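You operate a simulated robot arm through the tools that you are given. There is no shell and no other tool.

You run a simulated robot arm. Do the job below in one go: nothing can be reset, and whatever is moved stays where it is left.

TASK
Let the pressure off, put both couplings on their posts and switch off.
Fine: red on red, blue on blue; shut the yellow valve after the couplings; no oil spilt. Where these are worked on the way, their far stop is far enough and under half their travel is too little: yellow valve.

It is judged by the outcome, as a careful person would: the job done as asked, and still so three seconds after it is handed in. It fails if anything else is knocked over, pushed out of place, dropped, spilled or broken.

THE ROBOT
A 7-joint arm with a two-finger parallel gripper, fixed in place. Base frame: the origin is at the foot of the arm, x ahead of it, y to its left, z up. Readings come in cm, degrees, newtons and seconds.
Its first joint turns from -149.0 to 149.0 degrees. Payload 3.43 kg.
The TCP is the grasp point between the finger pads, 3 cm short of the fingertips. In the tool frame z runs along the fingers and y along their closing line. The gripper opens to 9.4 cm. The fingers are 2.8 cm wide and 1 cm thick; the gripper's body (5 by 9.6 cm) begins 5.5 cm behind the TCP.
Orientation is that of the tool frame in the base frame, as [roll, pitch, yaw] about the fixed x, y, z axes, in that order (R = Rz(yaw) Ry(pitch) Rx(roll)). With the fingers straight down and closing along the base's y, the tool's x points along the base's -x, its y along +y and its z along -z.

THE INTERFACE
- The arm moves only by the tool servo_tool. Its argument "motion" is a list of rows, each a list of 7 numbers: the shift along the tool's x, y, z in cm, then the turn, a rotation vector about the tool's x, y, z in rad, then the finger opening in cm, from 0 to 9.4. In form: [[x, y, z, wx, wy, wz, gripper], ...]. A call has 1 to 20 rows; each row is the pose to reach, as a shift and turn from the pose commanded when the call began, along the tool's axes at that moment. Each row takes 0.2 s and may step no farther than 5 cm and 8.6 degrees from the row before; otherwise, or with a gripper value out of range, the whole call is refused. A pose out of reach is approached as far as the arm can. The call stops where the force on the tool passes 50 N (or 10 N more than at its start, if that is more) or the arm is blocked; 0.2 s more then pass. Each finger travels about 4.5 cm/s and halts on what it meets, pressing with about 44 N; the grip force reading is that of the motor and also rises with nothing between the fingers. The clock runs only during rows and for 0.2 s after the last one: add rows that repeat a pose to give the fingers time. It gives the time, the measured TCP pose, the force on the tool (base axes), the opening and the grip force at its end, in the units of the frame above (readings bear some noise), with the torque about the TCP (base axes, N m) and any sound that the robot's microphone picked up.
- Cameras (640 x 400 px; columns grow to the right, rows downward): "scene" is fixed at [39.95, -64.92, 127.07]; the picture's right is [0.63, -0.78, 0.00], its down [-0.45, -0.36, -0.81] and it looks along [0.63, 0.51, -0.58] (base axes); focal length 290 px, centre (320, 200). "wrist" rides on the gripper at [7.6, 1.4, -10.2] in the tool frame; the picture's right is [-0.18, 0.98, 0.00], its down [-0.75, -0.14, -0.64] and it looks along [-0.63, -0.12, 0.77] (tool axes); focal length 243 px, centre (320, 200). There is no depth. A picture from a camera that has moved, and an enlarged one, comes with that camera's place and axes in the base frame and with its lens.
- capture(camera): a new picture of that camera. It takes no simulated time.
- enlarge(camera, box): a new picture of the part [left, top, right, bottom] of that camera's present view, enlarged. It takes no simulated time.
- job_done(): hands the job in; it is judged then, once.

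Places have to be worked out from the pictures, the camera data and where the tool is seen. Open the gripper and draw the arm clear of the work before you hand the job in, unless the task says otherwise.

The tools are called after "Request:" as a command line: name --pt "numbers of a row" for each row, then --argument value for the rest, lists and objects as JSON in quotes. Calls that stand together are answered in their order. servo_tool: Moves the arm, as the interface text tells. Its arguments: {"type":"object","properties":{"motion":{"type":"array"}},"required":["motion"]} The other tools are called the same way: capture (camera) takes a picture; enlarge (camera, box) takes an enlarged picture of a part of a camera's view; job_done () hands the job in.

At the start:

```text
time_s: 0.0
ee_pos: [94.45, -28.98, 109.38]
tool_rot: [180.0, 0.0, 179.9]
contact_force: [-0.6, -0.3, 0.8]
ft_torque: [0.03, 0.01, -0.02]
width: 9.42
gripper_force: 0.0
```

scene: 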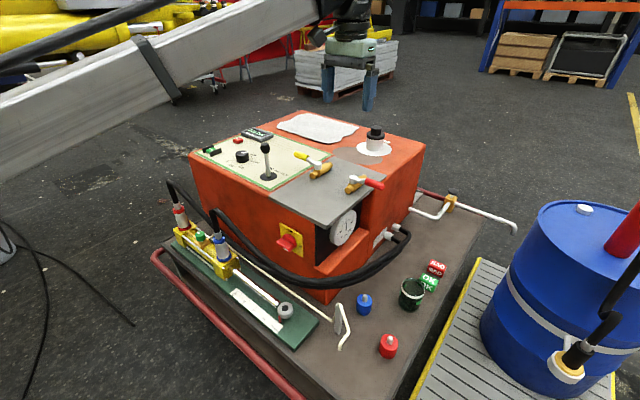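
wrist: 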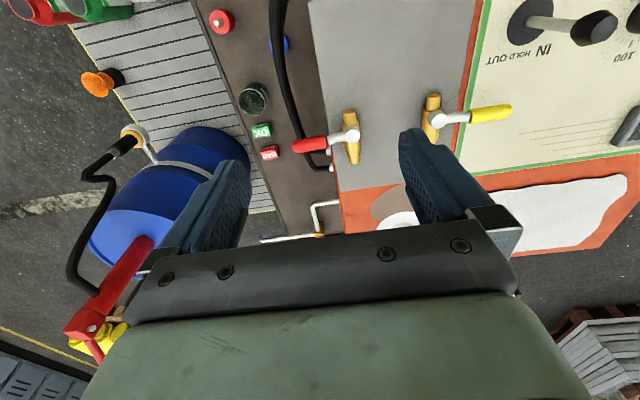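

I start by looking closely at the scene to identify the valves, couplings, posts and the switch.

Request:
enlarge --camera "scene" --box '[180, 100, 440, 262]'

Request:
enlarge --camera "scene" --box '[150, 180, 350, 305]'

Request:
enlarge --camera "scene" --box '[320, 180, 540, 380]'

Request:
enlarge --camera "scene" --box '[180, 130, 300, 205]'

Request:
enlarge --camera "wrist" --box '[180, 0, 640, 250]'

```text
2.46 times, centred on (310, 181) of scene
camera zoom: at [39.95, -64.92, 127.07], right [0.63, -0.78, 0.0], down [-0.45, -0.36, -0.81], along [0.63, 0.51, -0.58], focal length 713 px, centre (345, 247)
```

zoom: 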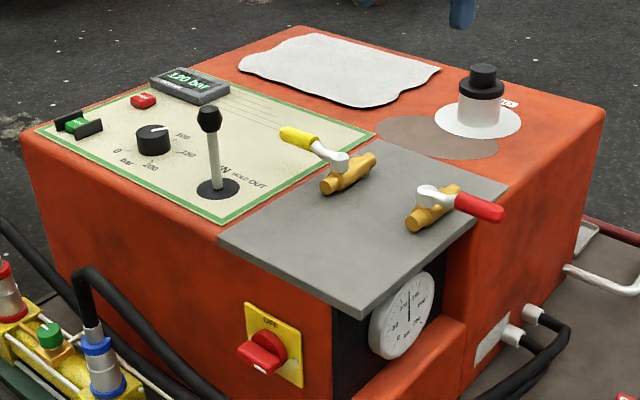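

```text
3.20 times, centred on (250, 242) of scene
camera zoom: at [39.95, -64.92, 127.07], right [0.63, -0.78, 0.0], down [-0.45, -0.36, -0.81], along [0.63, 0.51, -0.58], focal length 927 px, centre (544, 64)
```

zoom: 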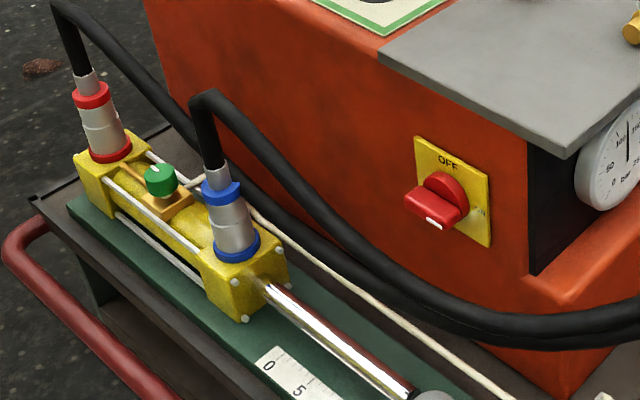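

```text
2.00 times, centred on (430, 280) of scene
camera zoom: at [39.95, -64.92, 127.07], right [0.63, -0.78, 0.0], down [-0.45, -0.36, -0.81], along [0.63, 0.51, -0.58], focal length 580 px, centre (100, 40)
```

zoom: 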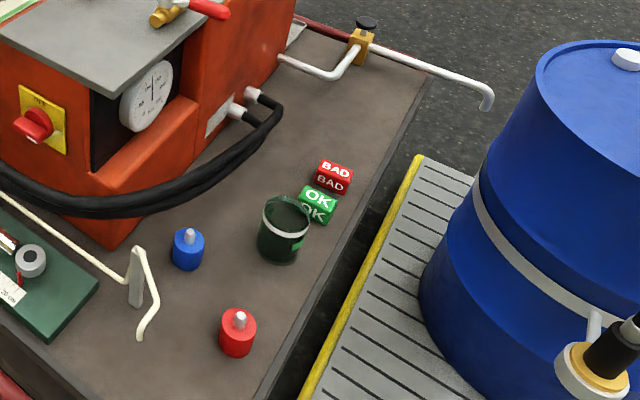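

```text
5.33 times, centred on (240, 168) of scene
camera zoom: at [39.95, -64.92, 127.07], right [0.63, -0.78, 0.0], down [-0.45, -0.36, -0.81], along [0.63, 0.51, -0.58], focal length 1546 px, centre (747, 373)
```

zoom: 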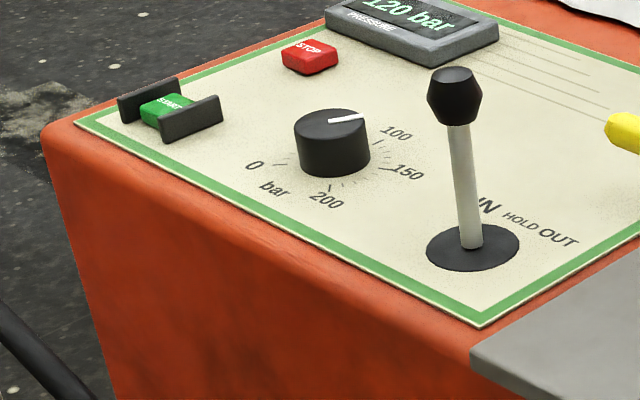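

```text
1.39 times, centred on (410, 125) of wrist
camera zoom: at [86.82, -27.46, 119.38], right [0.18, 0.98, 0.0], down [0.75, -0.14, 0.64], along [0.63, -0.12, -0.77], focal length 338 px, centre (195, 304)
```

zoom: 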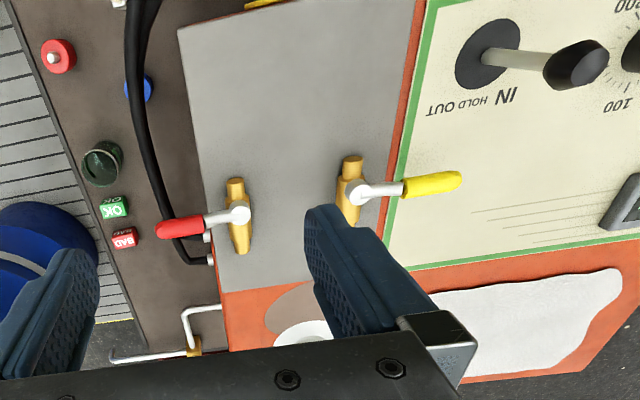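

The display reads 120 bar; the yellow valve's pivot triangulates to about (105, -11, 80), with its handle lying crosswise to its pipe. I move the gripper toward it, staying high, for a closer look with the wrist camera.

Request:
servo_tool --pt "0 4 1 0 0 0 9.4" --pt "0 8 2 0 0 0 9.4" --pt "0 12 4 0 0 0 9.4" --pt "0 16 6 0 0 0 9.4" --pt "0 19 8 0 0 0 9.4" --pt "0 20 9 0 0 0 9.4"

Request:
capture --camera "wrist"

Request:
capture --camera "scene"

```text
time_s: 1.4
ee_pos: [94.28, -8.91, 100.19]
tool_rot: [180.0, 0.0, -180.0]
contact_force: [0.2, 0.6, -0.3]
ft_torque: [0.0, -0.03, 0.0]
width: 9.4
gripper_force: 0.1
```

```text
taken
camera wrist: at [86.69, -7.33, 110.4], right [0.18, 0.98, 0.0], down [0.75, -0.14, 0.64], along [0.63, -0.12, -0.77], focal length 243 px, centre (320, 200)
```

wrist: 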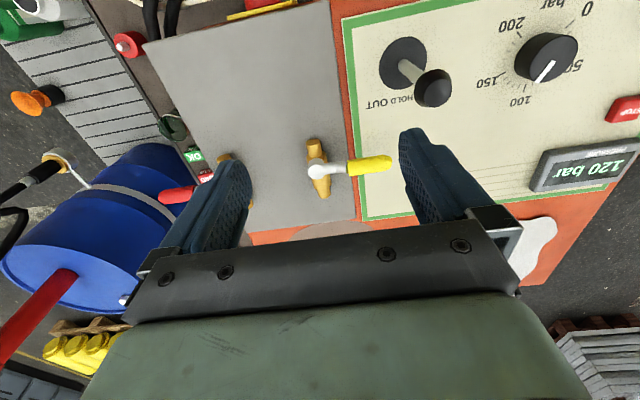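

```text
taken
```

scene: 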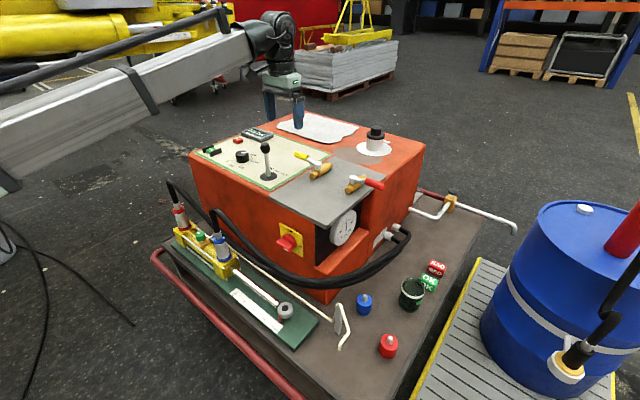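

Request:
enlarge --camera "wrist" --box '[230, 90, 470, 240]'

Request:
enlarge --camera "scene" --box '[280, 130, 400, 205]'

```text
2.67 times, centred on (350, 165) of wrist
camera zoom: at [86.69, -7.33, 110.4], right [0.18, 0.98, 0.0], down [0.75, -0.14, 0.64], along [0.63, -0.12, -0.77], focal length 647 px, centre (240, 293)
```

zoom: 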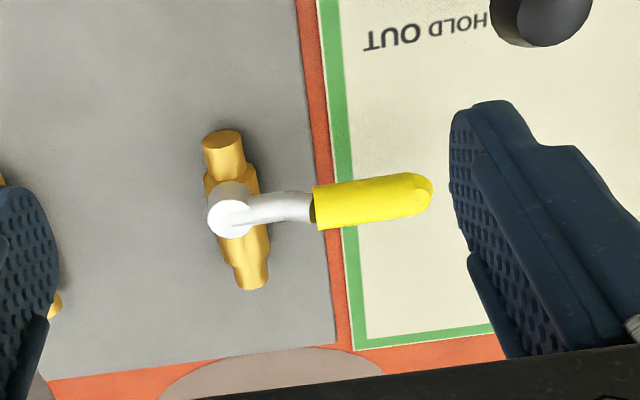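

```text
5.33 times, centred on (340, 168) of scene
camera zoom: at [39.95, -64.92, 127.07], right [0.63, -0.78, 0.0], down [-0.45, -0.36, -0.81], along [0.63, 0.51, -0.58], focal length 1546 px, centre (213, 373)
```

zoom: 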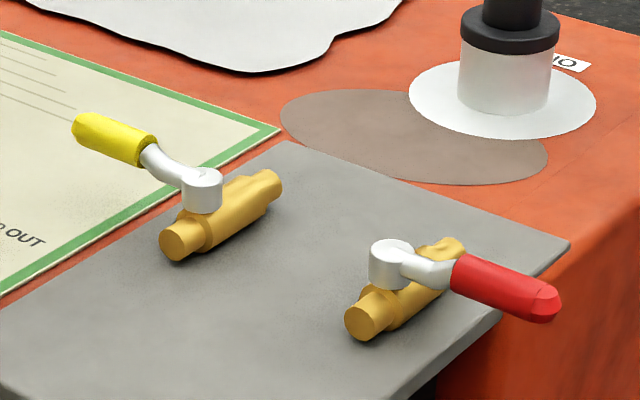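

The yellow handle runs from its pivot at about (104.7, -11.5, 82) along +y, with its grip centred near (105.5, -3.5, 81.3). I turn the gripper 90° so it closes along x and hover above the grip.

Request:
servo_tool --pt "-1 0.5 0.5 0 0 0.1428 9.4" --pt "-2 1 1 0 0 0.2856 9.4" --pt "-3 1.5 1.5 0 0 0.4284 9.4" --pt "-4 2 2 0 0 0.5712 9.4" --pt "-5 2.5 2.5 0 0 0.714 9.4" --pt "-6 3 3 0 0 0.8568 9.4" --pt "-7 3.5 3.5 0 0 0.9996 9.4" --pt "-8 4 4 0 0 1.1424 9.4" --pt "-9 4.5 4.5 0 0 1.2852 9.4" --pt "-10 5 5 0 0 1.428 9.4" --pt "-11.2 5.4 5.2 0 0 1.5708 9.4"

Request:
capture --camera "wrist"

Request:
enlarge --camera "scene" --box '[240, 90, 400, 190]'

```text
time_s: 3.8
ee_pos: [105.68, -3.72, 94.95]
tool_rot: [-180.0, 0.1, 89.8]
contact_force: [0.0, 0.1, 0.9]
ft_torque: [0.01, -0.03, 0.0]
width: 9.4
gripper_force: 0.1
```

```text
taken
camera wrist: at [107.1, 4.09, 105.2], right [0.98, -0.19, 0.0], down [-0.14, -0.75, 0.64], along [-0.12, -0.63, -0.77], focal length 243 px, centre (320, 200)
```

wrist: 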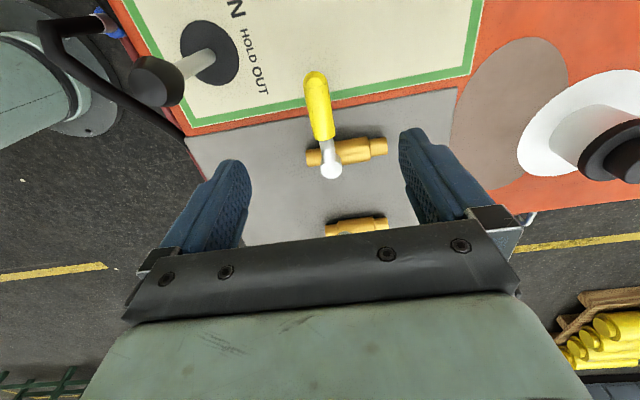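

```text
4.00 times, centred on (320, 140) of scene
camera zoom: at [39.95, -64.92, 127.07], right [0.63, -0.78, 0.0], down [-0.45, -0.36, -0.81], along [0.63, 0.51, -0.58], focal length 1159 px, centre (320, 440)
```

zoom: 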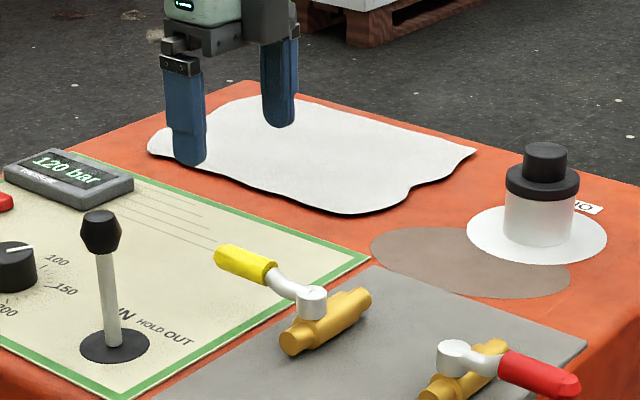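

The hover is right over the grip (estimated at x 105.4, y -3.7). I descend to z≈82 with the fingers half open, then close on the handle.

Request:
servo_tool --pt "0 0 4 0 0 0 6" --pt "0 -0.1 8 0 0 0 5" --pt "0 -0.2 11 0 0 0 5" --pt "0 -0.2 12.9 0 0 0 5" --pt "0 -0.2 12.9 0 0 0 5"

Request:
capture --camera "wrist"

Request:
enlarge --camera "scene" --box '[240, 90, 400, 190]'

```text
time_s: 5.0
ee_pos: [105.26, -3.56, 82.3]
tool_rot: [179.9, 0.0, 89.9]
contact_force: [0.1, -0.5, -0.7]
ft_torque: [-0.01, 0.03, 0.01]
width: 4.98
gripper_force: 0.1
```

```text
taken
camera wrist: at [106.81, 4.09, 92.43], right [0.98, -0.18, 0.0], down [-0.14, -0.75, 0.64], along [-0.12, -0.63, -0.77], focal length 243 px, centre (320, 200)
```

wrist: 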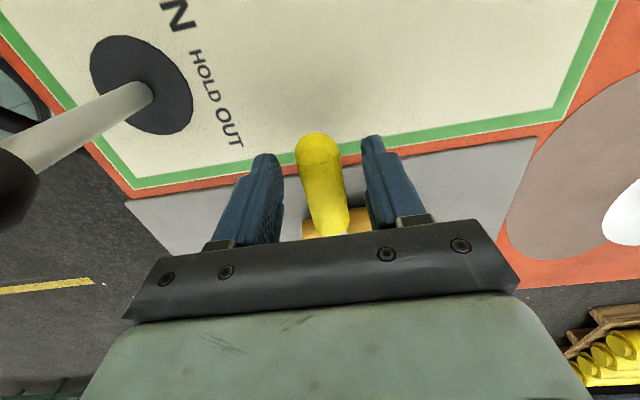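

```text
4.00 times, centred on (320, 140) of scene
camera zoom: at [39.95, -64.92, 127.07], right [0.63, -0.78, 0.0], down [-0.45, -0.36, -0.81], along [0.63, 0.51, -0.58], focal length 1159 px, centre (320, 440)
```

zoom: 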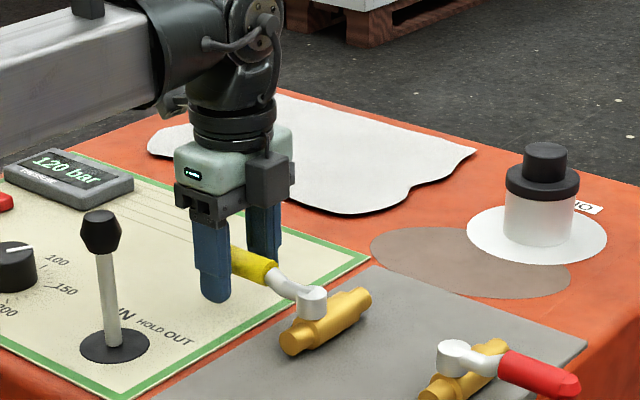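

The handle sits between the fingers. I close on it gently.

Request:
servo_tool --pt "0 0 0 0 0 0 3" --pt "0 0 0 0 0 0 1.5" --pt "0 0 0 0 0 0 1" --pt "0 0 0 0 0 0 1"

```text
time_s: 6.0
ee_pos: [105.31, -3.69, 82.28]
tool_rot: [179.9, 0.1, 89.9]
contact_force: [5.9, 0.5, 1.6]
ft_torque: [-0.01, -0.01, 0.49]
width: 2.52
gripper_force: 45.6
```

The grip is held at 2.5 cm. I try a small swing toward -x (the side nearer the arm) and watch the force.

Request:
servo_tool --pt "-0.02 -0.53 0 0 0 -0.07 2.3" --pt "-0.07 -1.06 0 0 0 -0.14 2.3" --pt "-0.16 -1.58 0 0 0 -0.21 2.3"

Request:
enlarge --camera "scene" --box '[240, 90, 400, 190]'

```text
time_s: 6.8
ee_pos: [103.83, -3.78, 82.32]
tool_rot: [180.0, 0.0, 102.1]
contact_force: [1.0, 2.1, 13.5]
ft_torque: [-0.03, -0.04, 0.0]
width: 2.51
gripper_force: 45.9
```

```text
4.00 times, centred on (320, 140) of scene
camera zoom: at [39.95, -64.92, 127.07], right [0.63, -0.78, 0.0], down [-0.45, -0.36, -0.81], along [0.63, 0.51, -0.58], focal length 1159 px, centre (320, 440)
```

zoom: 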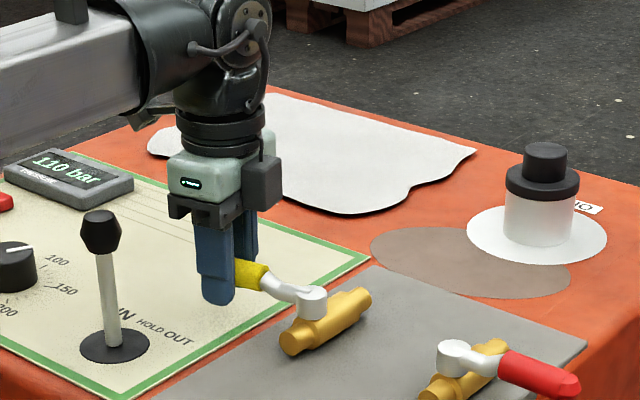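

The display has fallen to 110 bar, so this direction opens the valve. I carry on along the arc, stopping partway to check clearance to the lever.

Request:
servo_tool --pt "-0.04 -0.79 0 0 0 -0.105 2.3" --pt "-0.17 -1.57 0 0 0 -0.21 2.3" --pt "-0.37 -2.34 0 0 0 -0.315 2.3" --pt "-0.65 -3.08 0 0 0 -0.42 2.3" --pt "-1.02 -3.78 0 0 0 -0.525 2.3"

Request:
enlarge --camera "scene" --box '[240, 90, 400, 190]'

Request:
capture --camera "wrist"

```text
time_s: 8.0
ee_pos: [100.27, -5.69, 82.33]
tool_rot: [-179.9, 0.1, 132.2]
contact_force: [-3.8, -9.7, 29.7]
ft_torque: [-0.02, -0.01, -0.73]
width: 2.52
gripper_force: 44.7
```

```text
4.00 times, centred on (320, 140) of scene
camera zoom: at [39.95, -64.92, 127.07], right [0.63, -0.78, 0.0], down [-0.45, -0.36, -0.81], along [0.63, 0.51, -0.58], focal length 1159 px, centre (320, 440)
```

zoom: 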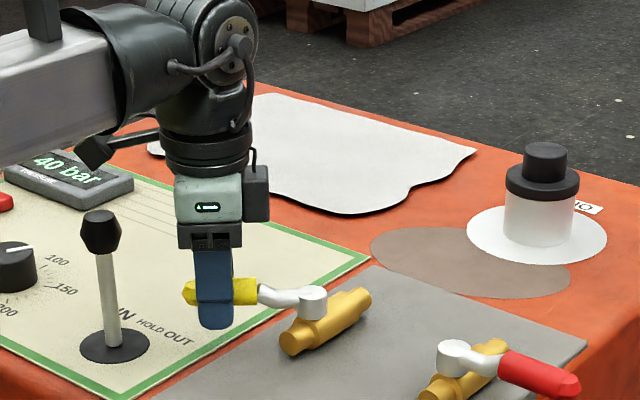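

```text
taken
camera wrist: at [96.22, 1.1, 92.45], right [0.85, 0.52, 0.0], down [0.4, -0.65, 0.64], along [0.34, -0.55, -0.77], focal length 243 px, centre (320, 200)
```

wrist: 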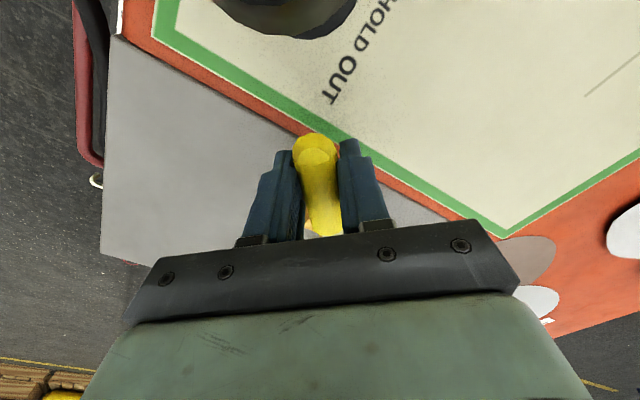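

Pressure is down to 40 bar and clearance is fine, though some upward force has built up. I loosen slightly to release it and push the handle on to its stop.

Request:
servo_tool --pt "0 0 0 0 0 0 3.2" --pt "0 0 0 0 0 0 3.2" --pt "-0.05 -0.83 0 0 0 -0.11 2.8" --pt "-0.18 -1.65 0 0 0 -0.22 2.8" --pt "-0.41 -2.45 0 0 0 -0.33 2.8" --pt "-0.72 -3.22 0 0 0 -0.44 2.8" --pt "-1.11 -3.95 0 0 0 -0.55 2.8" --pt "-1.59 -4.63 0 0 0 -0.66 2.8" --pt "-2.13 -5.26 0 0 0 -0.77 2.8" --pt "-2.5 -5.61 0 0 0 -0.837 2.8"

Request:
enlarge --camera "scene" --box '[240, 90, 400, 190]'

Request:
capture --camera "wrist"

```text
time_s: 10.2
ee_pos: [97.83, -11.16, 82.06]
tool_rot: [180.0, -0.1, -179.9]
contact_force: [-0.8, 1.0, 0.7]
ft_torque: [0.04, 0.01, 0.0]
width: 2.9
gripper_force: 0.9
```

```text
4.00 times, centred on (320, 140) of scene
camera zoom: at [39.95, -64.92, 127.07], right [0.63, -0.78, 0.0], down [-0.45, -0.36, -0.81], along [0.63, 0.51, -0.58], focal length 1159 px, centre (320, 440)
```

zoom: 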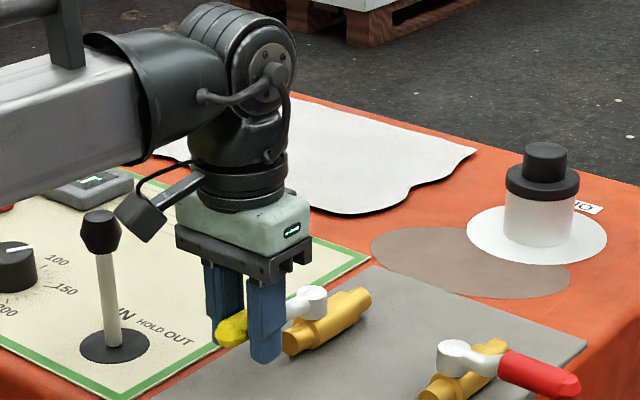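

```text
taken
camera wrist: at [90.24, -9.64, 92.3], right [0.18, 0.98, 0.0], down [0.75, -0.14, 0.64], along [0.63, -0.12, -0.77], focal length 243 px, centre (320, 200)
```

wrist: 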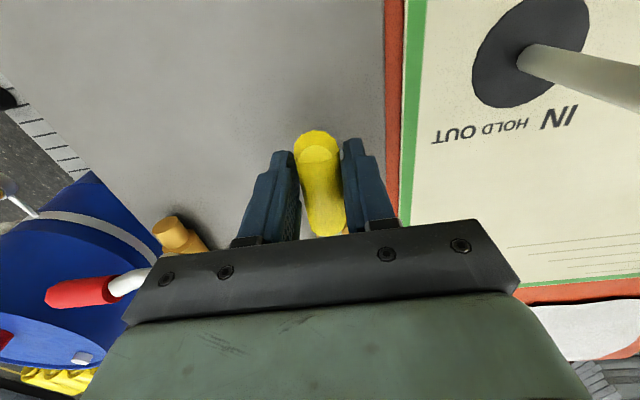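

The handle is now roughly along the pipe. I push slightly further to be sure it is at its stop, then check the display.

Request:
servo_tool --pt "0 -0.3 0 0 0 -0.04 2.8" --pt "-0.03 -0.6 0 0 0 -0.08 2.8" --pt "-0.05 -0.8 0 0 0 -0.11 2.8" --pt "-0.07 -1.0 0 0 0 -0.13 2.8"

```text
time_s: 11.2
ee_pos: [98.02, -12.18, 82.18]
tool_rot: [179.9, 0.1, -172.4]
contact_force: [2.7, 19.8, 3.0]
ft_torque: [0.09, 0.0, -0.27]
width: 3.84
gripper_force: 9.6
```

The pushing finger met resistance (20 N, finger displaced), so the valve is at its far stop. I open, retreat straight up, and look.

Request:
servo_tool --pt "0.05 0.7 0 0 0 0.06 5" --pt "0.05 0.9 0 0 0 0.12 6" --pt "0.05 0.9 0 0 0 0.13 6" --pt "0.05 0.9 -4 0 0 0.13 6" --pt "0.05 0.9 -9 0 0 0.13 6" --pt "0.05 0.9 -14 0 0 0.13 6" --pt "0.05 0.9 -18 0 0 0.13 6"

Request:
enlarge --camera "scene" --box '[180, 120, 420, 270]'

Request:
capture --camera "wrist"

```text
time_s: 12.8
ee_pos: [97.8, -11.47, 100.37]
tool_rot: [-180.0, 0.1, -179.9]
contact_force: [-0.3, 0.1, 0.6]
ft_torque: [-0.02, 0.02, 0.03]
width: 6.0
gripper_force: 0.0
```

```text
2.67 times, centred on (300, 195) of scene
camera zoom: at [39.95, -64.92, 127.07], right [0.63, -0.78, 0.0], down [-0.45, -0.36, -0.81], along [0.63, 0.51, -0.58], focal length 773 px, centre (373, 213)
```

zoom: 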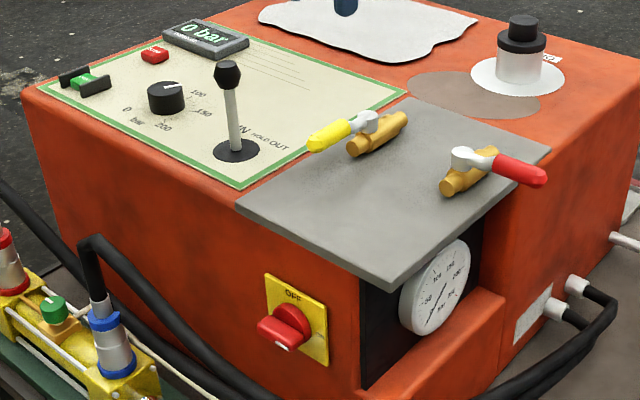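

```text
taken
camera wrist: at [90.27, -9.88, 110.44], right [0.18, 0.98, 0.0], down [0.75, -0.14, 0.64], along [0.63, -0.12, -0.77], focal length 243 px, centre (320, 200)
```

wrist: 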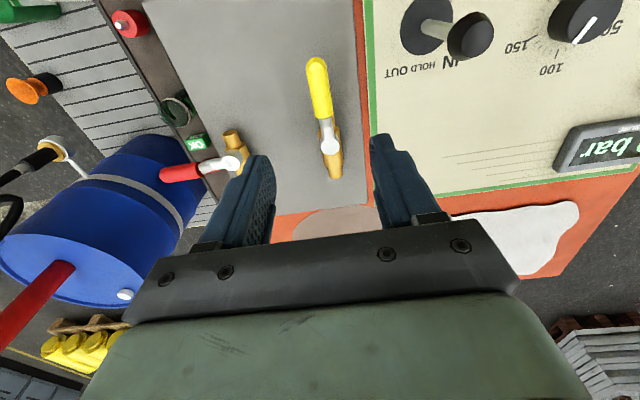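

Display shows 0 bar. I check the analogue gauge and study the couplings more closely.

Request:
enlarge --camera "scene" --box '[310, 195, 390, 245]'

Request:
enlarge --camera "scene" --box '[155, 170, 255, 290]'

Request:
enlarge --camera "scene" --box '[260, 210, 320, 260]'

Request:
enlarge --camera "scene" --box '[320, 260, 440, 360]'

```text
8.00 times, centred on (350, 220) of scene
camera zoom: at [39.95, -64.92, 127.07], right [0.63, -0.78, 0.0], down [-0.45, -0.36, -0.81], along [0.63, 0.51, -0.58], focal length 2318 px, centre (80, 40)
```

zoom: 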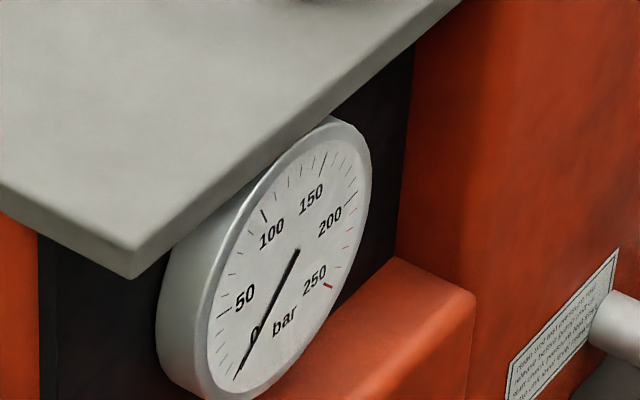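

```text
3.33 times, centred on (205, 230) of scene
camera zoom: at [39.95, -64.92, 127.07], right [0.63, -0.78, 0.0], down [-0.45, -0.36, -0.81], along [0.63, 0.51, -0.58], focal length 966 px, centre (703, 100)
```

zoom: 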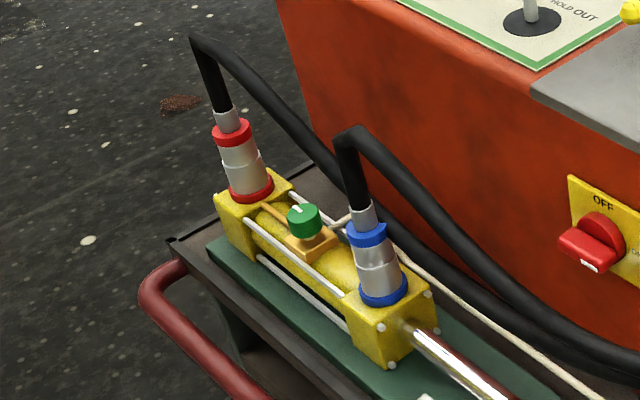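

```text
8.00 times, centred on (290, 235) of scene
camera zoom: at [39.95, -64.92, 127.07], right [0.63, -0.78, 0.0], down [-0.45, -0.36, -0.81], along [0.63, 0.51, -0.58], focal length 2318 px, centre (560, -80)
```

zoom: 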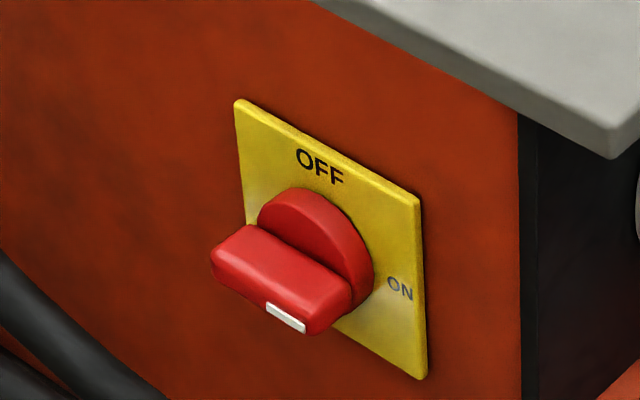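

```text
4.00 times, centred on (380, 310) of scene
camera zoom: at [39.95, -64.92, 127.07], right [0.63, -0.78, 0.0], down [-0.45, -0.36, -0.81], along [0.63, 0.51, -0.58], focal length 1159 px, centre (80, -240)
```

zoom: 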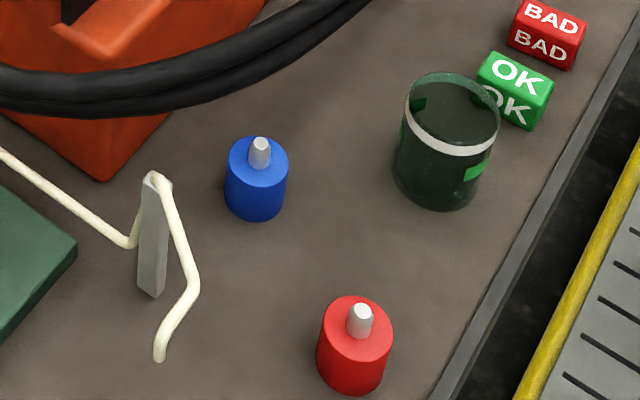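

The gauge also reads zero and the main switch's white mark is at ON (turn it up to OFF later). I move back over the cylinder side to view the couplings.

Request:
servo_tool --pt "3.5 2.5 0 0 0 0 6" --pt "7 5 0 0 0 0 6" --pt "10.5 8 0 0 0 0 7" --pt "14 11 0 0 0 0 8" --pt "17.5 14 0 0 0 0 9" --pt "21 17 0 0 0 0 9" --pt "24.5 20 2 0 0 0 9" --pt "28 23 5 0 0 0 9" --pt "30 25 8 0 0 0 9" --pt "31.8 26.5 12 0 0 0 9"

Request:
capture --camera "wrist"

Request:
capture --camera "scene"

```text
refused: row 7 steps farther than a row can; nothing moved
```

```text
taken
camera wrist: at [90.27, -9.88, 110.44], right [0.18, 0.98, 0.0], down [0.75, -0.14, 0.64], along [0.63, -0.12, -0.77], focal length 243 px, centre (320, 200)
```

wrist: 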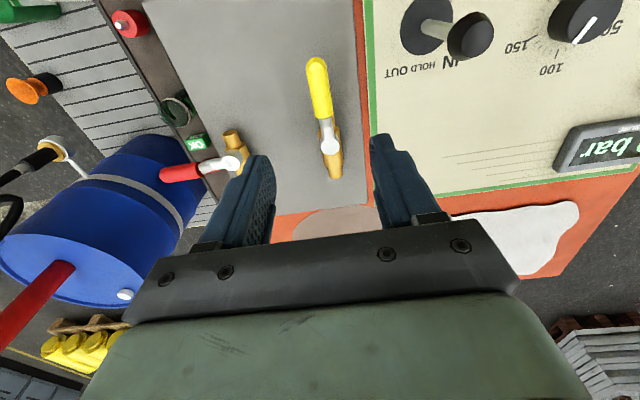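

```text
taken
```

scene: 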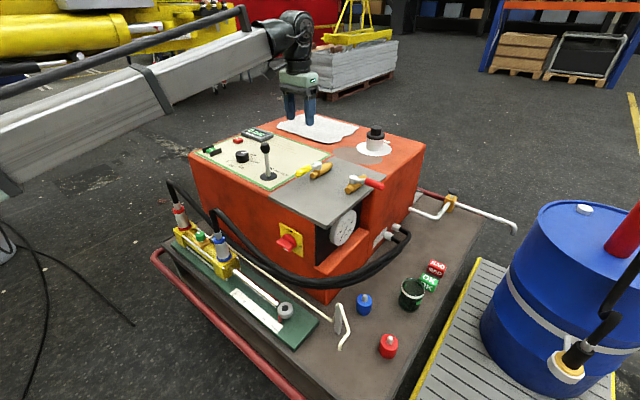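

One row was too long a step; I resend with smaller steps.

Request:
servo_tool --pt "3.5 2.5 0 0 0 0 6" --pt "7 5 0 0 0 0 6" --pt "10.5 8 0 0 0 0 7" --pt "14 11 0 0 0 0 8" --pt "17.5 14 0 0 0 0 9" --pt "21 17 0 0 0 0 9" --pt "24 20 2 0 0 0 9" --pt "27 22.5 4 0 0 0 9" --pt "29 24 7 0 0 0 9" --pt "30.5 25.5 10 0 0 0 9" --pt "31.8 26.5 12 0 0 0 9"

Request:
capture --camera "wrist"

Request:
capture --camera "scene"

```text
time_s: 15.2
ee_pos: [65.99, 15.19, 88.1]
tool_rot: [-179.8, -0.1, -180.0]
contact_force: [-0.5, -0.1, 0.2]
ft_torque: [0.01, -0.02, 0.01]
width: 8.99
gripper_force: 0.1
```

```text
taken
camera wrist: at [58.43, 16.66, 98.23], right [0.18, 0.98, 0.0], down [0.75, -0.14, 0.64], along [0.63, -0.12, -0.77], focal length 243 px, centre (320, 200)
```

wrist: 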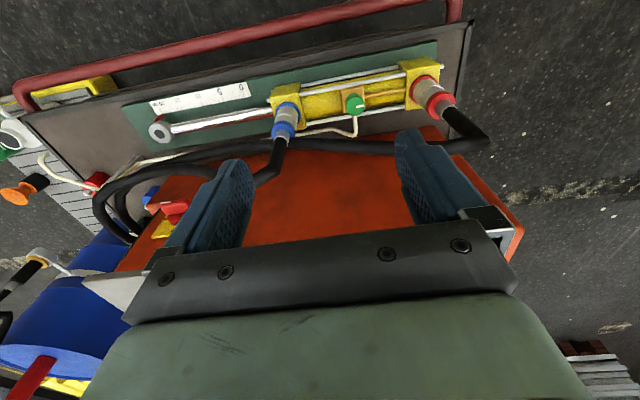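

```text
taken
```

scene: 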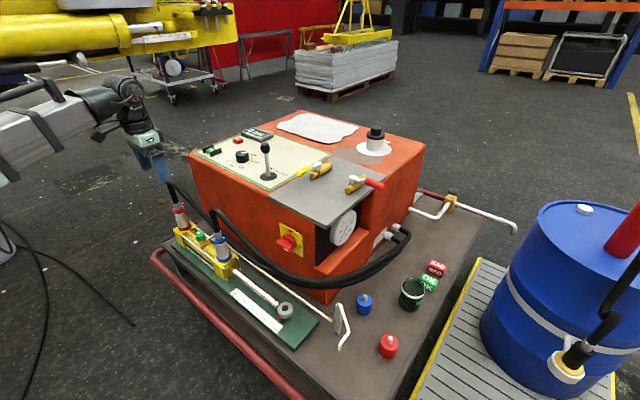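

Request:
enlarge --camera "wrist" --box '[240, 50, 500, 212]'

Request:
enlarge --camera "scene" --box '[150, 170, 270, 245]'

```text
2.46 times, centred on (370, 131) of wrist
camera zoom: at [58.43, 16.66, 98.23], right [0.18, 0.98, 0.0], down [0.75, -0.14, 0.64], along [0.63, -0.12, -0.77], focal length 597 px, centre (197, 370)
```

zoom: 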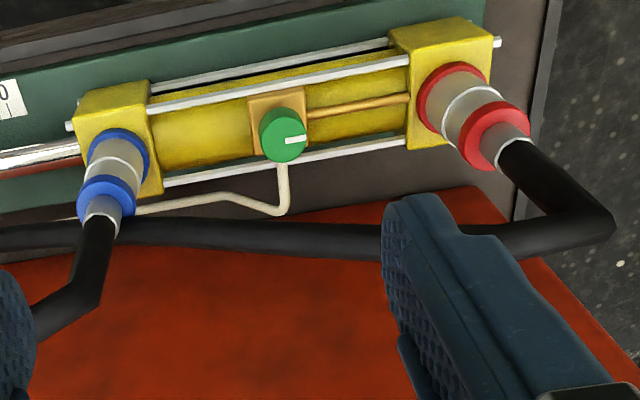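

```text
5.33 times, centred on (210, 208) of scene
camera zoom: at [39.95, -64.92, 127.07], right [0.63, -0.78, 0.0], down [-0.45, -0.36, -0.81], along [0.63, 0.51, -0.58], focal length 1546 px, centre (907, 160)
```

zoom: 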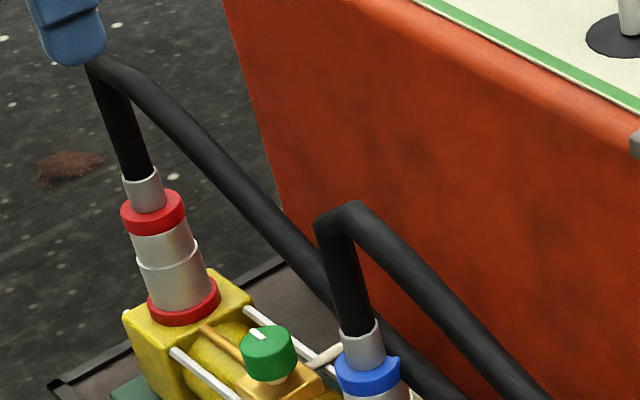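

Triangulated: blue coupling stands at about (74.4, 7.5), red at about (74.3, 32.5), each from z≈51 to 60 with hoses rising above to about z 70, so I should grip them with a tilted tool from the robot's side. First I look at the posts up close.

Request:
servo_tool --pt "-0.7 -4.6 0.6 0 0 0 9" --pt "-1.4 -9.2 1.2 0 0 0 9" --pt "-2.1 -13.8 1.8 0 0 0 9" --pt "-2.8 -18.4 2.4 0 0 0 9" --pt "-3.5 -23 3 0 0 0 9" --pt "-4.2 -27.6 3.6 0 0 0 9" --pt "-4.9 -32.2 4.2 0 0 0 9" --pt "-5.6 -36.8 4.8 0 0 0 9" --pt "-6.3 -41.4 5.4 0 0 0 9" --pt "-7 -46 6 0 0 0 9" --pt "-7.7 -50.6 6.6 0 0 0 9" --pt "-8.4 -55.2 7.2 0 0 0 9" --pt "-9 -59.5 8 0 0 0 9"

Request:
capture --camera "wrist"

Request:
capture --camera "scene"

```text
time_s: 18.0
ee_pos: [74.99, -44.32, 80.26]
tool_rot: [180.0, 0.0, -179.9]
contact_force: [-1.4, 1.0, -0.1]
ft_torque: [0.03, 0.0, 0.0]
width: 8.99
gripper_force: 0.0
```

```text
taken
camera wrist: at [67.39, -42.75, 90.47], right [0.18, 0.98, 0.0], down [0.75, -0.14, 0.64], along [0.63, -0.12, -0.77], focal length 243 px, centre (320, 200)
```

wrist: 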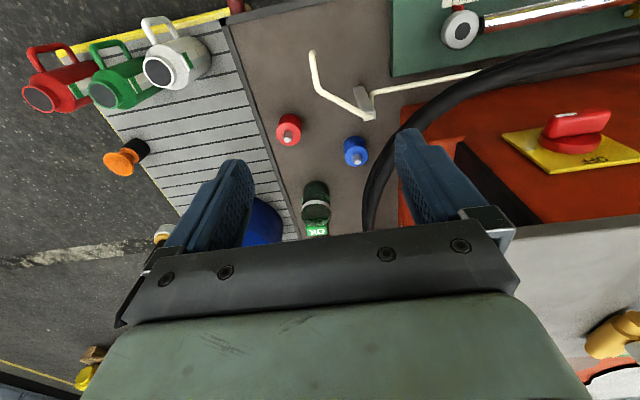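

```text
taken
```

scene: 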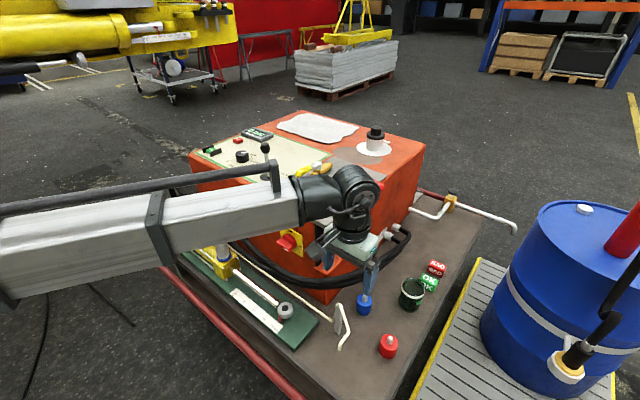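

Request:
enlarge --camera "wrist" --box '[240, 30, 480, 180]'

Request:
enlarge --camera "wrist" --box '[330, 0, 640, 200]'

```text
2.67 times, centred on (360, 105) of wrist
camera zoom: at [67.39, -42.75, 90.47], right [0.18, 0.98, 0.0], down [0.75, -0.14, 0.64], along [0.63, -0.12, -0.77], focal length 647 px, centre (213, 453)
```

zoom: 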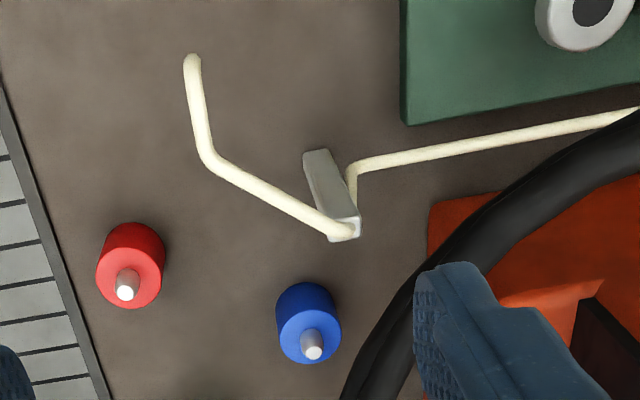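

```text
2.00 times, centred on (485, 100) of wrist
camera zoom: at [67.39, -42.75, 90.47], right [0.18, 0.98, 0.0], down [0.75, -0.14, 0.64], along [0.63, -0.12, -0.77], focal length 485 px, centre (-10, 400)
```

zoom: 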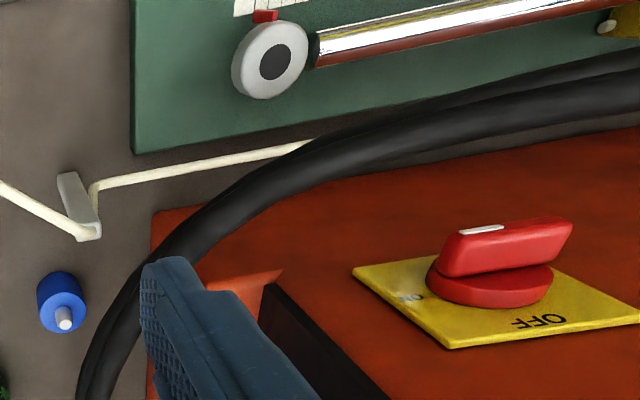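

Posts: blue pin top at about (92.9, -40.2, 49), red pin top at about (86.5, -52.7, 48.5); a pole with a thin tube (top z≈58) stands at (80.6, -38.6) and runs to (76, -45). Plan: blue coupling first, gripped with the tool tilted 45° pointing outward (camera low, hose clear). I move and tilt in front of the blue coupling.

Request:
servo_tool --pt "1.1 4.3 0 0 -0.0654 0 9" --pt "2.2 8.6 0 0 -0.1309 0 9" --pt "3.3 12.9 0 0 -0.1963 0 9" --pt "4.4 17.3 0 0 -0.2618 0 9" --pt "5.5 21.6 0 0 -0.3272 0 9" --pt "6.6 25.9 0 0 -0.3927 0 9" --pt "7.7 30.2 0 0 -0.4581 0 9" --pt "8.8 34.5 0 0 -0.5236 0 9" --pt "9.9 38.8 0 0 -0.589 0 9" --pt "11 43.2 0 0 -0.6545 0 9" --pt "12 47.5 0 0 -0.7199 0 9" --pt "13 51.8 0.3 0 -0.7854 0 9"

Request:
capture --camera "wrist"

Request:
capture --camera "scene"

```text
time_s: 20.6
ee_pos: [68.69, 9.1, 79.28]
tool_rot: [179.9, 45.0, 180.0]
contact_force: [0.2, 0.1, -0.6]
ft_torque: [0.0, 0.01, 0.04]
width: 8.99
gripper_force: 0.1
out of reach, approached as far as the arm can: row 9, 10, 11, 12
```

```text
taken
camera wrist: at [56.08, 10.63, 81.07], right [0.13, 0.98, 0.13], down [0.08, -0.14, 0.99], along [0.99, -0.12, -0.1], focal length 243 px, centre (320, 200)
```

wrist: 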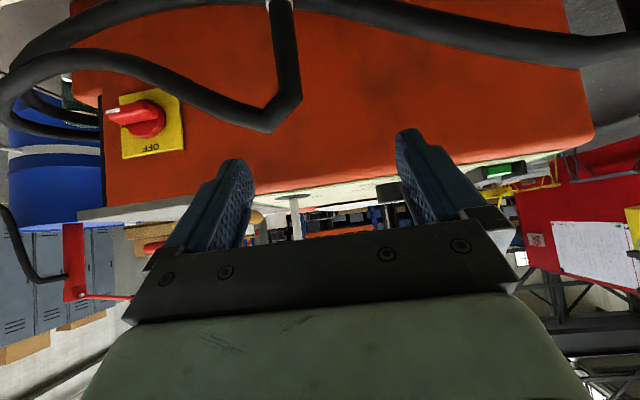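

```text
taken
```

scene: 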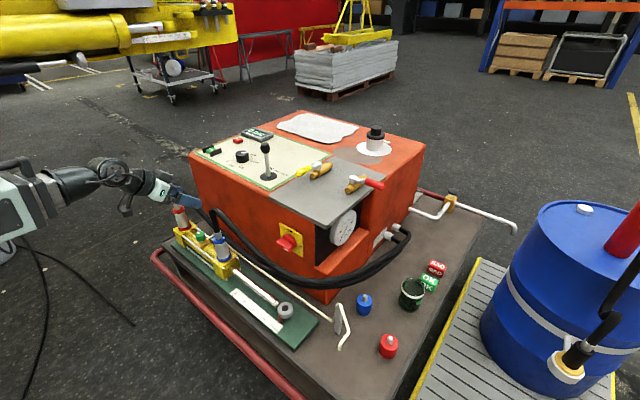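

The arm reached its near limit at x≈68.7 with this tilt, which is still fine for the coupling at x=74. I make a tiny move in +x/y to check where the commanded pose stands.

Request:
servo_tool --pt "0 0 0 0 0 0 9"

```text
time_s: 21.0
ee_pos: [68.76, 9.03, 79.3]
tool_rot: [-180.0, 45.0, -180.0]
contact_force: [0.4, 0.0, -0.3]
ft_torque: [-0.01, 0.0, 0.0]
width: 9.02
gripper_force: 0.0
```

The commanded pose matches the reached one. I lower toward the blue coupling's height, in front of it, and look.

Request:
servo_tool --pt "2.2 -0.5 2.6 0 0 0 9" --pt "4.4 -1 5.0 0 0 0 9" --pt "6.0 -1.5 7.2 0 0 0 9" --pt "7.3 -1.5 8.7 0 0 0 9"

Request:
capture --camera "wrist"

Request:
enlarge --camera "scene" --box '[130, 150, 290, 250]'

```text
time_s: 22.0
ee_pos: [69.93, 7.39, 67.89]
tool_rot: [-180.0, 44.9, -179.9]
contact_force: [-0.2, -0.1, 0.1]
ft_torque: [-0.01, -0.01, 0.0]
width: 9.01
gripper_force: 0.0
```

```text
taken
camera wrist: at [57.28, 8.88, 69.52], right [0.13, 0.98, 0.13], down [0.08, -0.14, 0.99], along [0.99, -0.12, -0.1], focal length 243 px, centre (320, 200)
```

wrist: 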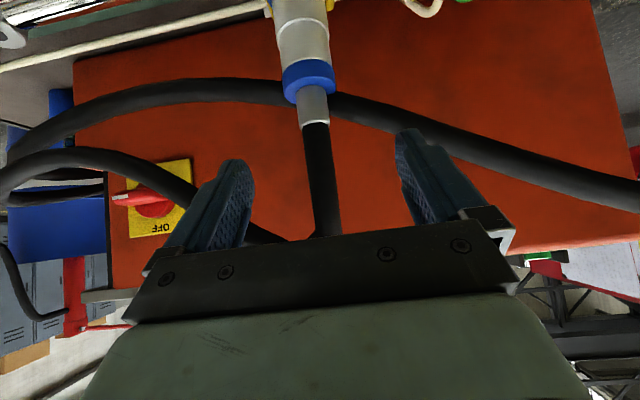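

```text
4.00 times, centred on (210, 200) of scene
camera zoom: at [39.95, -64.92, 127.07], right [0.63, -0.78, 0.0], down [-0.45, -0.36, -0.81], along [0.63, 0.51, -0.58], focal length 1159 px, centre (760, 200)
```

zoom: 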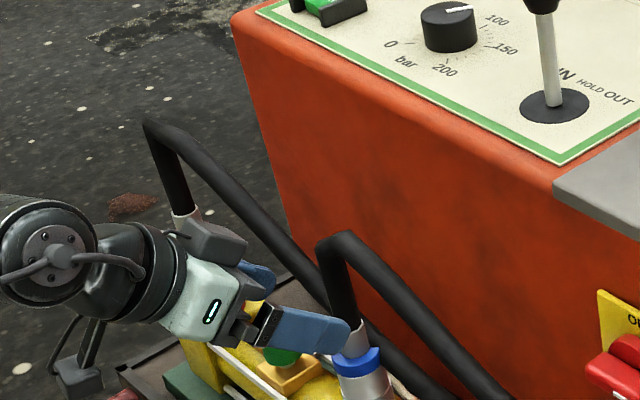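

The coupling's axis is at y≈7.1. A box protrudes on the gripper's upper side, so I tilt 7° more for hose clearance and descend so the open fingers straddle the coupling.

Request:
servo_tool --pt "1.2 -0.2 2.33 0 -0.06 0 9.2" --pt "2.69 -0.3 4.38 0 -0.122 0 9.2" --pt "4.24 -0.3 6.36 0 -0.122 0 9.2" --pt "5.51 -0.3 7.92 0 -0.122 0 9.2" --pt "5.51 -0.3 7.92 0 -0.122 0 9.2"

Request:
capture --camera "wrist"

Request:
enlarge --camera "scene" --box '[130, 170, 290, 270]'

```text
time_s: 23.2
ee_pos: [71.6, 6.8, 58.14]
tool_rot: [-179.9, 51.9, -179.9]
contact_force: [-0.2, 0.5, 0.1]
ft_torque: [-0.01, 0.04, -0.01]
width: 9.2
gripper_force: 0.1
```

```text
taken
camera wrist: at [58.82, 8.41, 58.44], right [0.11, 0.98, 0.15], down [-0.04, -0.14, 0.99], along [0.99, -0.12, 0.03], focal length 243 px, centre (320, 200)
```

wrist: 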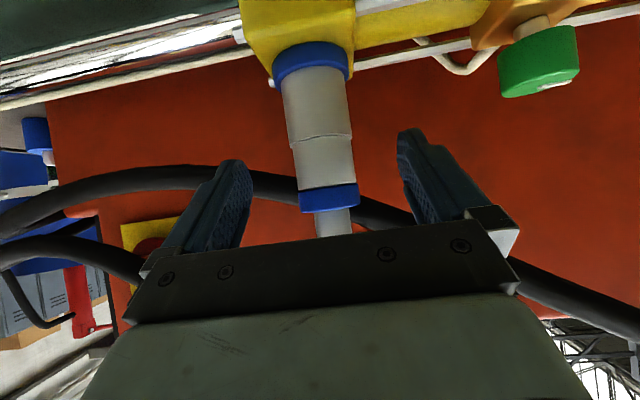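

```text
4.00 times, centred on (210, 220) of scene
camera zoom: at [39.95, -64.92, 127.07], right [0.63, -0.78, 0.0], down [-0.45, -0.36, -0.81], along [0.63, 0.51, -0.58], focal length 1159 px, centre (760, 120)
```

zoom: 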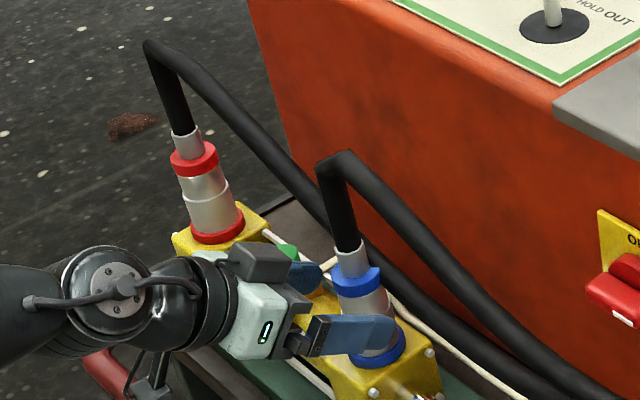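

The coupling is well centred between the fingers (axis y≈7.2, seam at z≈55, top ring z≈59). I move 2 cm forward and close on the upper sleeve.

Request:
servo_tool --pt "-0.46 0.1 0.91 0 0 0 9.2" --pt "-0.92 0.2 1.82 0 0 0 9.2" --pt "-0.92 0.2 1.82 0 0 0 7.5" --pt "-0.92 0.2 1.82 0 0 0 5.8" --pt "-0.92 0.2 1.82 0 0 0 4.5" --pt "-0.92 0.2 1.82 0 0 0 3" --pt "-0.92 0.2 1.82 0 0 0 2"

Request:
capture --camera "wrist"

Request:
enlarge --camera "scene" --box '[130, 170, 290, 270]'

```text
time_s: 24.8
ee_pos: [73.55, 7.1, 57.76]
tool_rot: [-179.9, 52.0, -179.9]
contact_force: [0.1, -1.1, 1.6]
ft_torque: [-0.01, -0.07, -0.02]
width: 4.22
gripper_force: 44.1
```

```text
taken
camera wrist: at [60.74, 8.58, 58.01], right [0.11, 0.98, 0.15], down [-0.04, -0.14, 0.99], along [0.99, -0.12, 0.03], focal length 243 px, centre (320, 200)
```

wrist: 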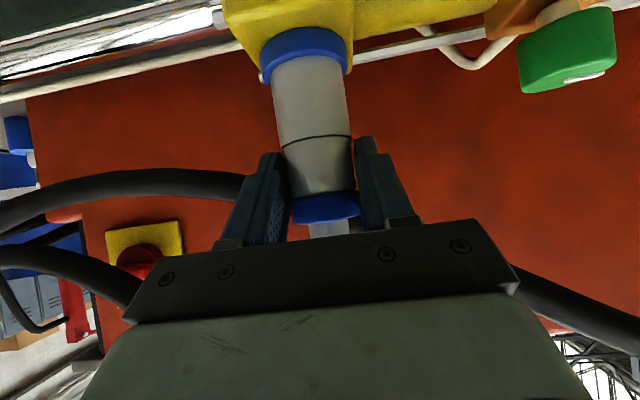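

```text
4.00 times, centred on (210, 220) of scene
camera zoom: at [39.95, -64.92, 127.07], right [0.63, -0.78, 0.0], down [-0.45, -0.36, -0.81], along [0.63, 0.51, -0.58], focal length 1159 px, centre (760, 120)
```

zoom: 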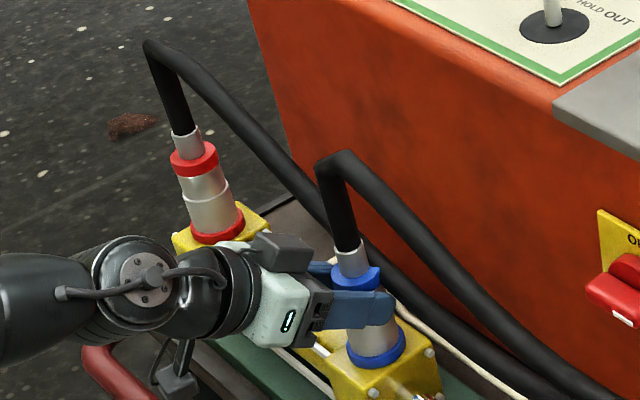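

It is held firmly at 4.2 cm. I pull straight up a few centimetres.

Request:
servo_tool --pt "-0.39 0 -0.31 0 0 0 2" --pt "-0.79 0 -0.62 0 0 0 2" --pt "-1.18 0 -0.92 0 0 0 2" --pt "-1.58 0 -1.23 0 0 0 2"

Request:
enlarge --camera "scene" --box '[130, 170, 290, 270]'

Request:
capture --camera "wrist"

```text
time_s: 25.8
ee_pos: [73.39, 7.14, 59.82]
tool_rot: [-179.9, 52.0, -180.0]
contact_force: [-0.3, 0.5, -3.6]
ft_torque: [-0.01, 0.06, 0.01]
width: 4.2
gripper_force: 44.3
```

```text
4.00 times, centred on (210, 220) of scene
camera zoom: at [39.95, -64.92, 127.07], right [0.63, -0.78, 0.0], down [-0.45, -0.36, -0.81], along [0.63, 0.51, -0.58], focal length 1159 px, centre (760, 120)
```

zoom: 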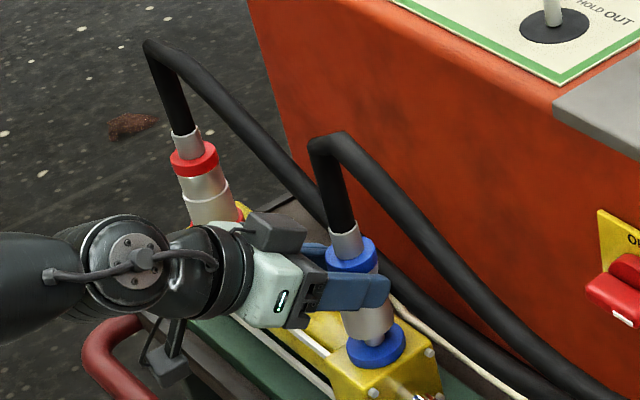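

```text
taken
camera wrist: at [60.72, 8.64, 60.06], right [0.11, 0.98, 0.14], down [-0.04, -0.14, 0.99], along [0.99, -0.12, 0.02], focal length 243 px, centre (320, 200)
```

wrist: 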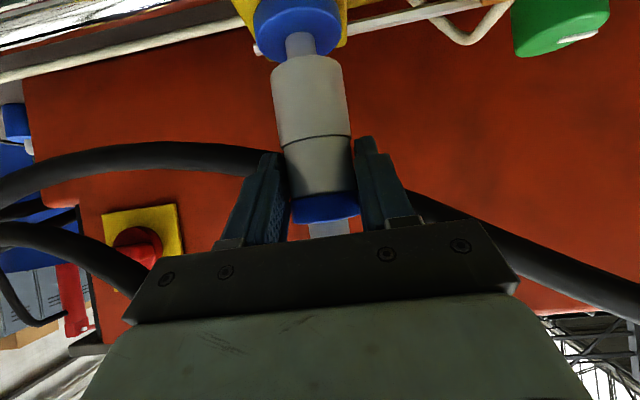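

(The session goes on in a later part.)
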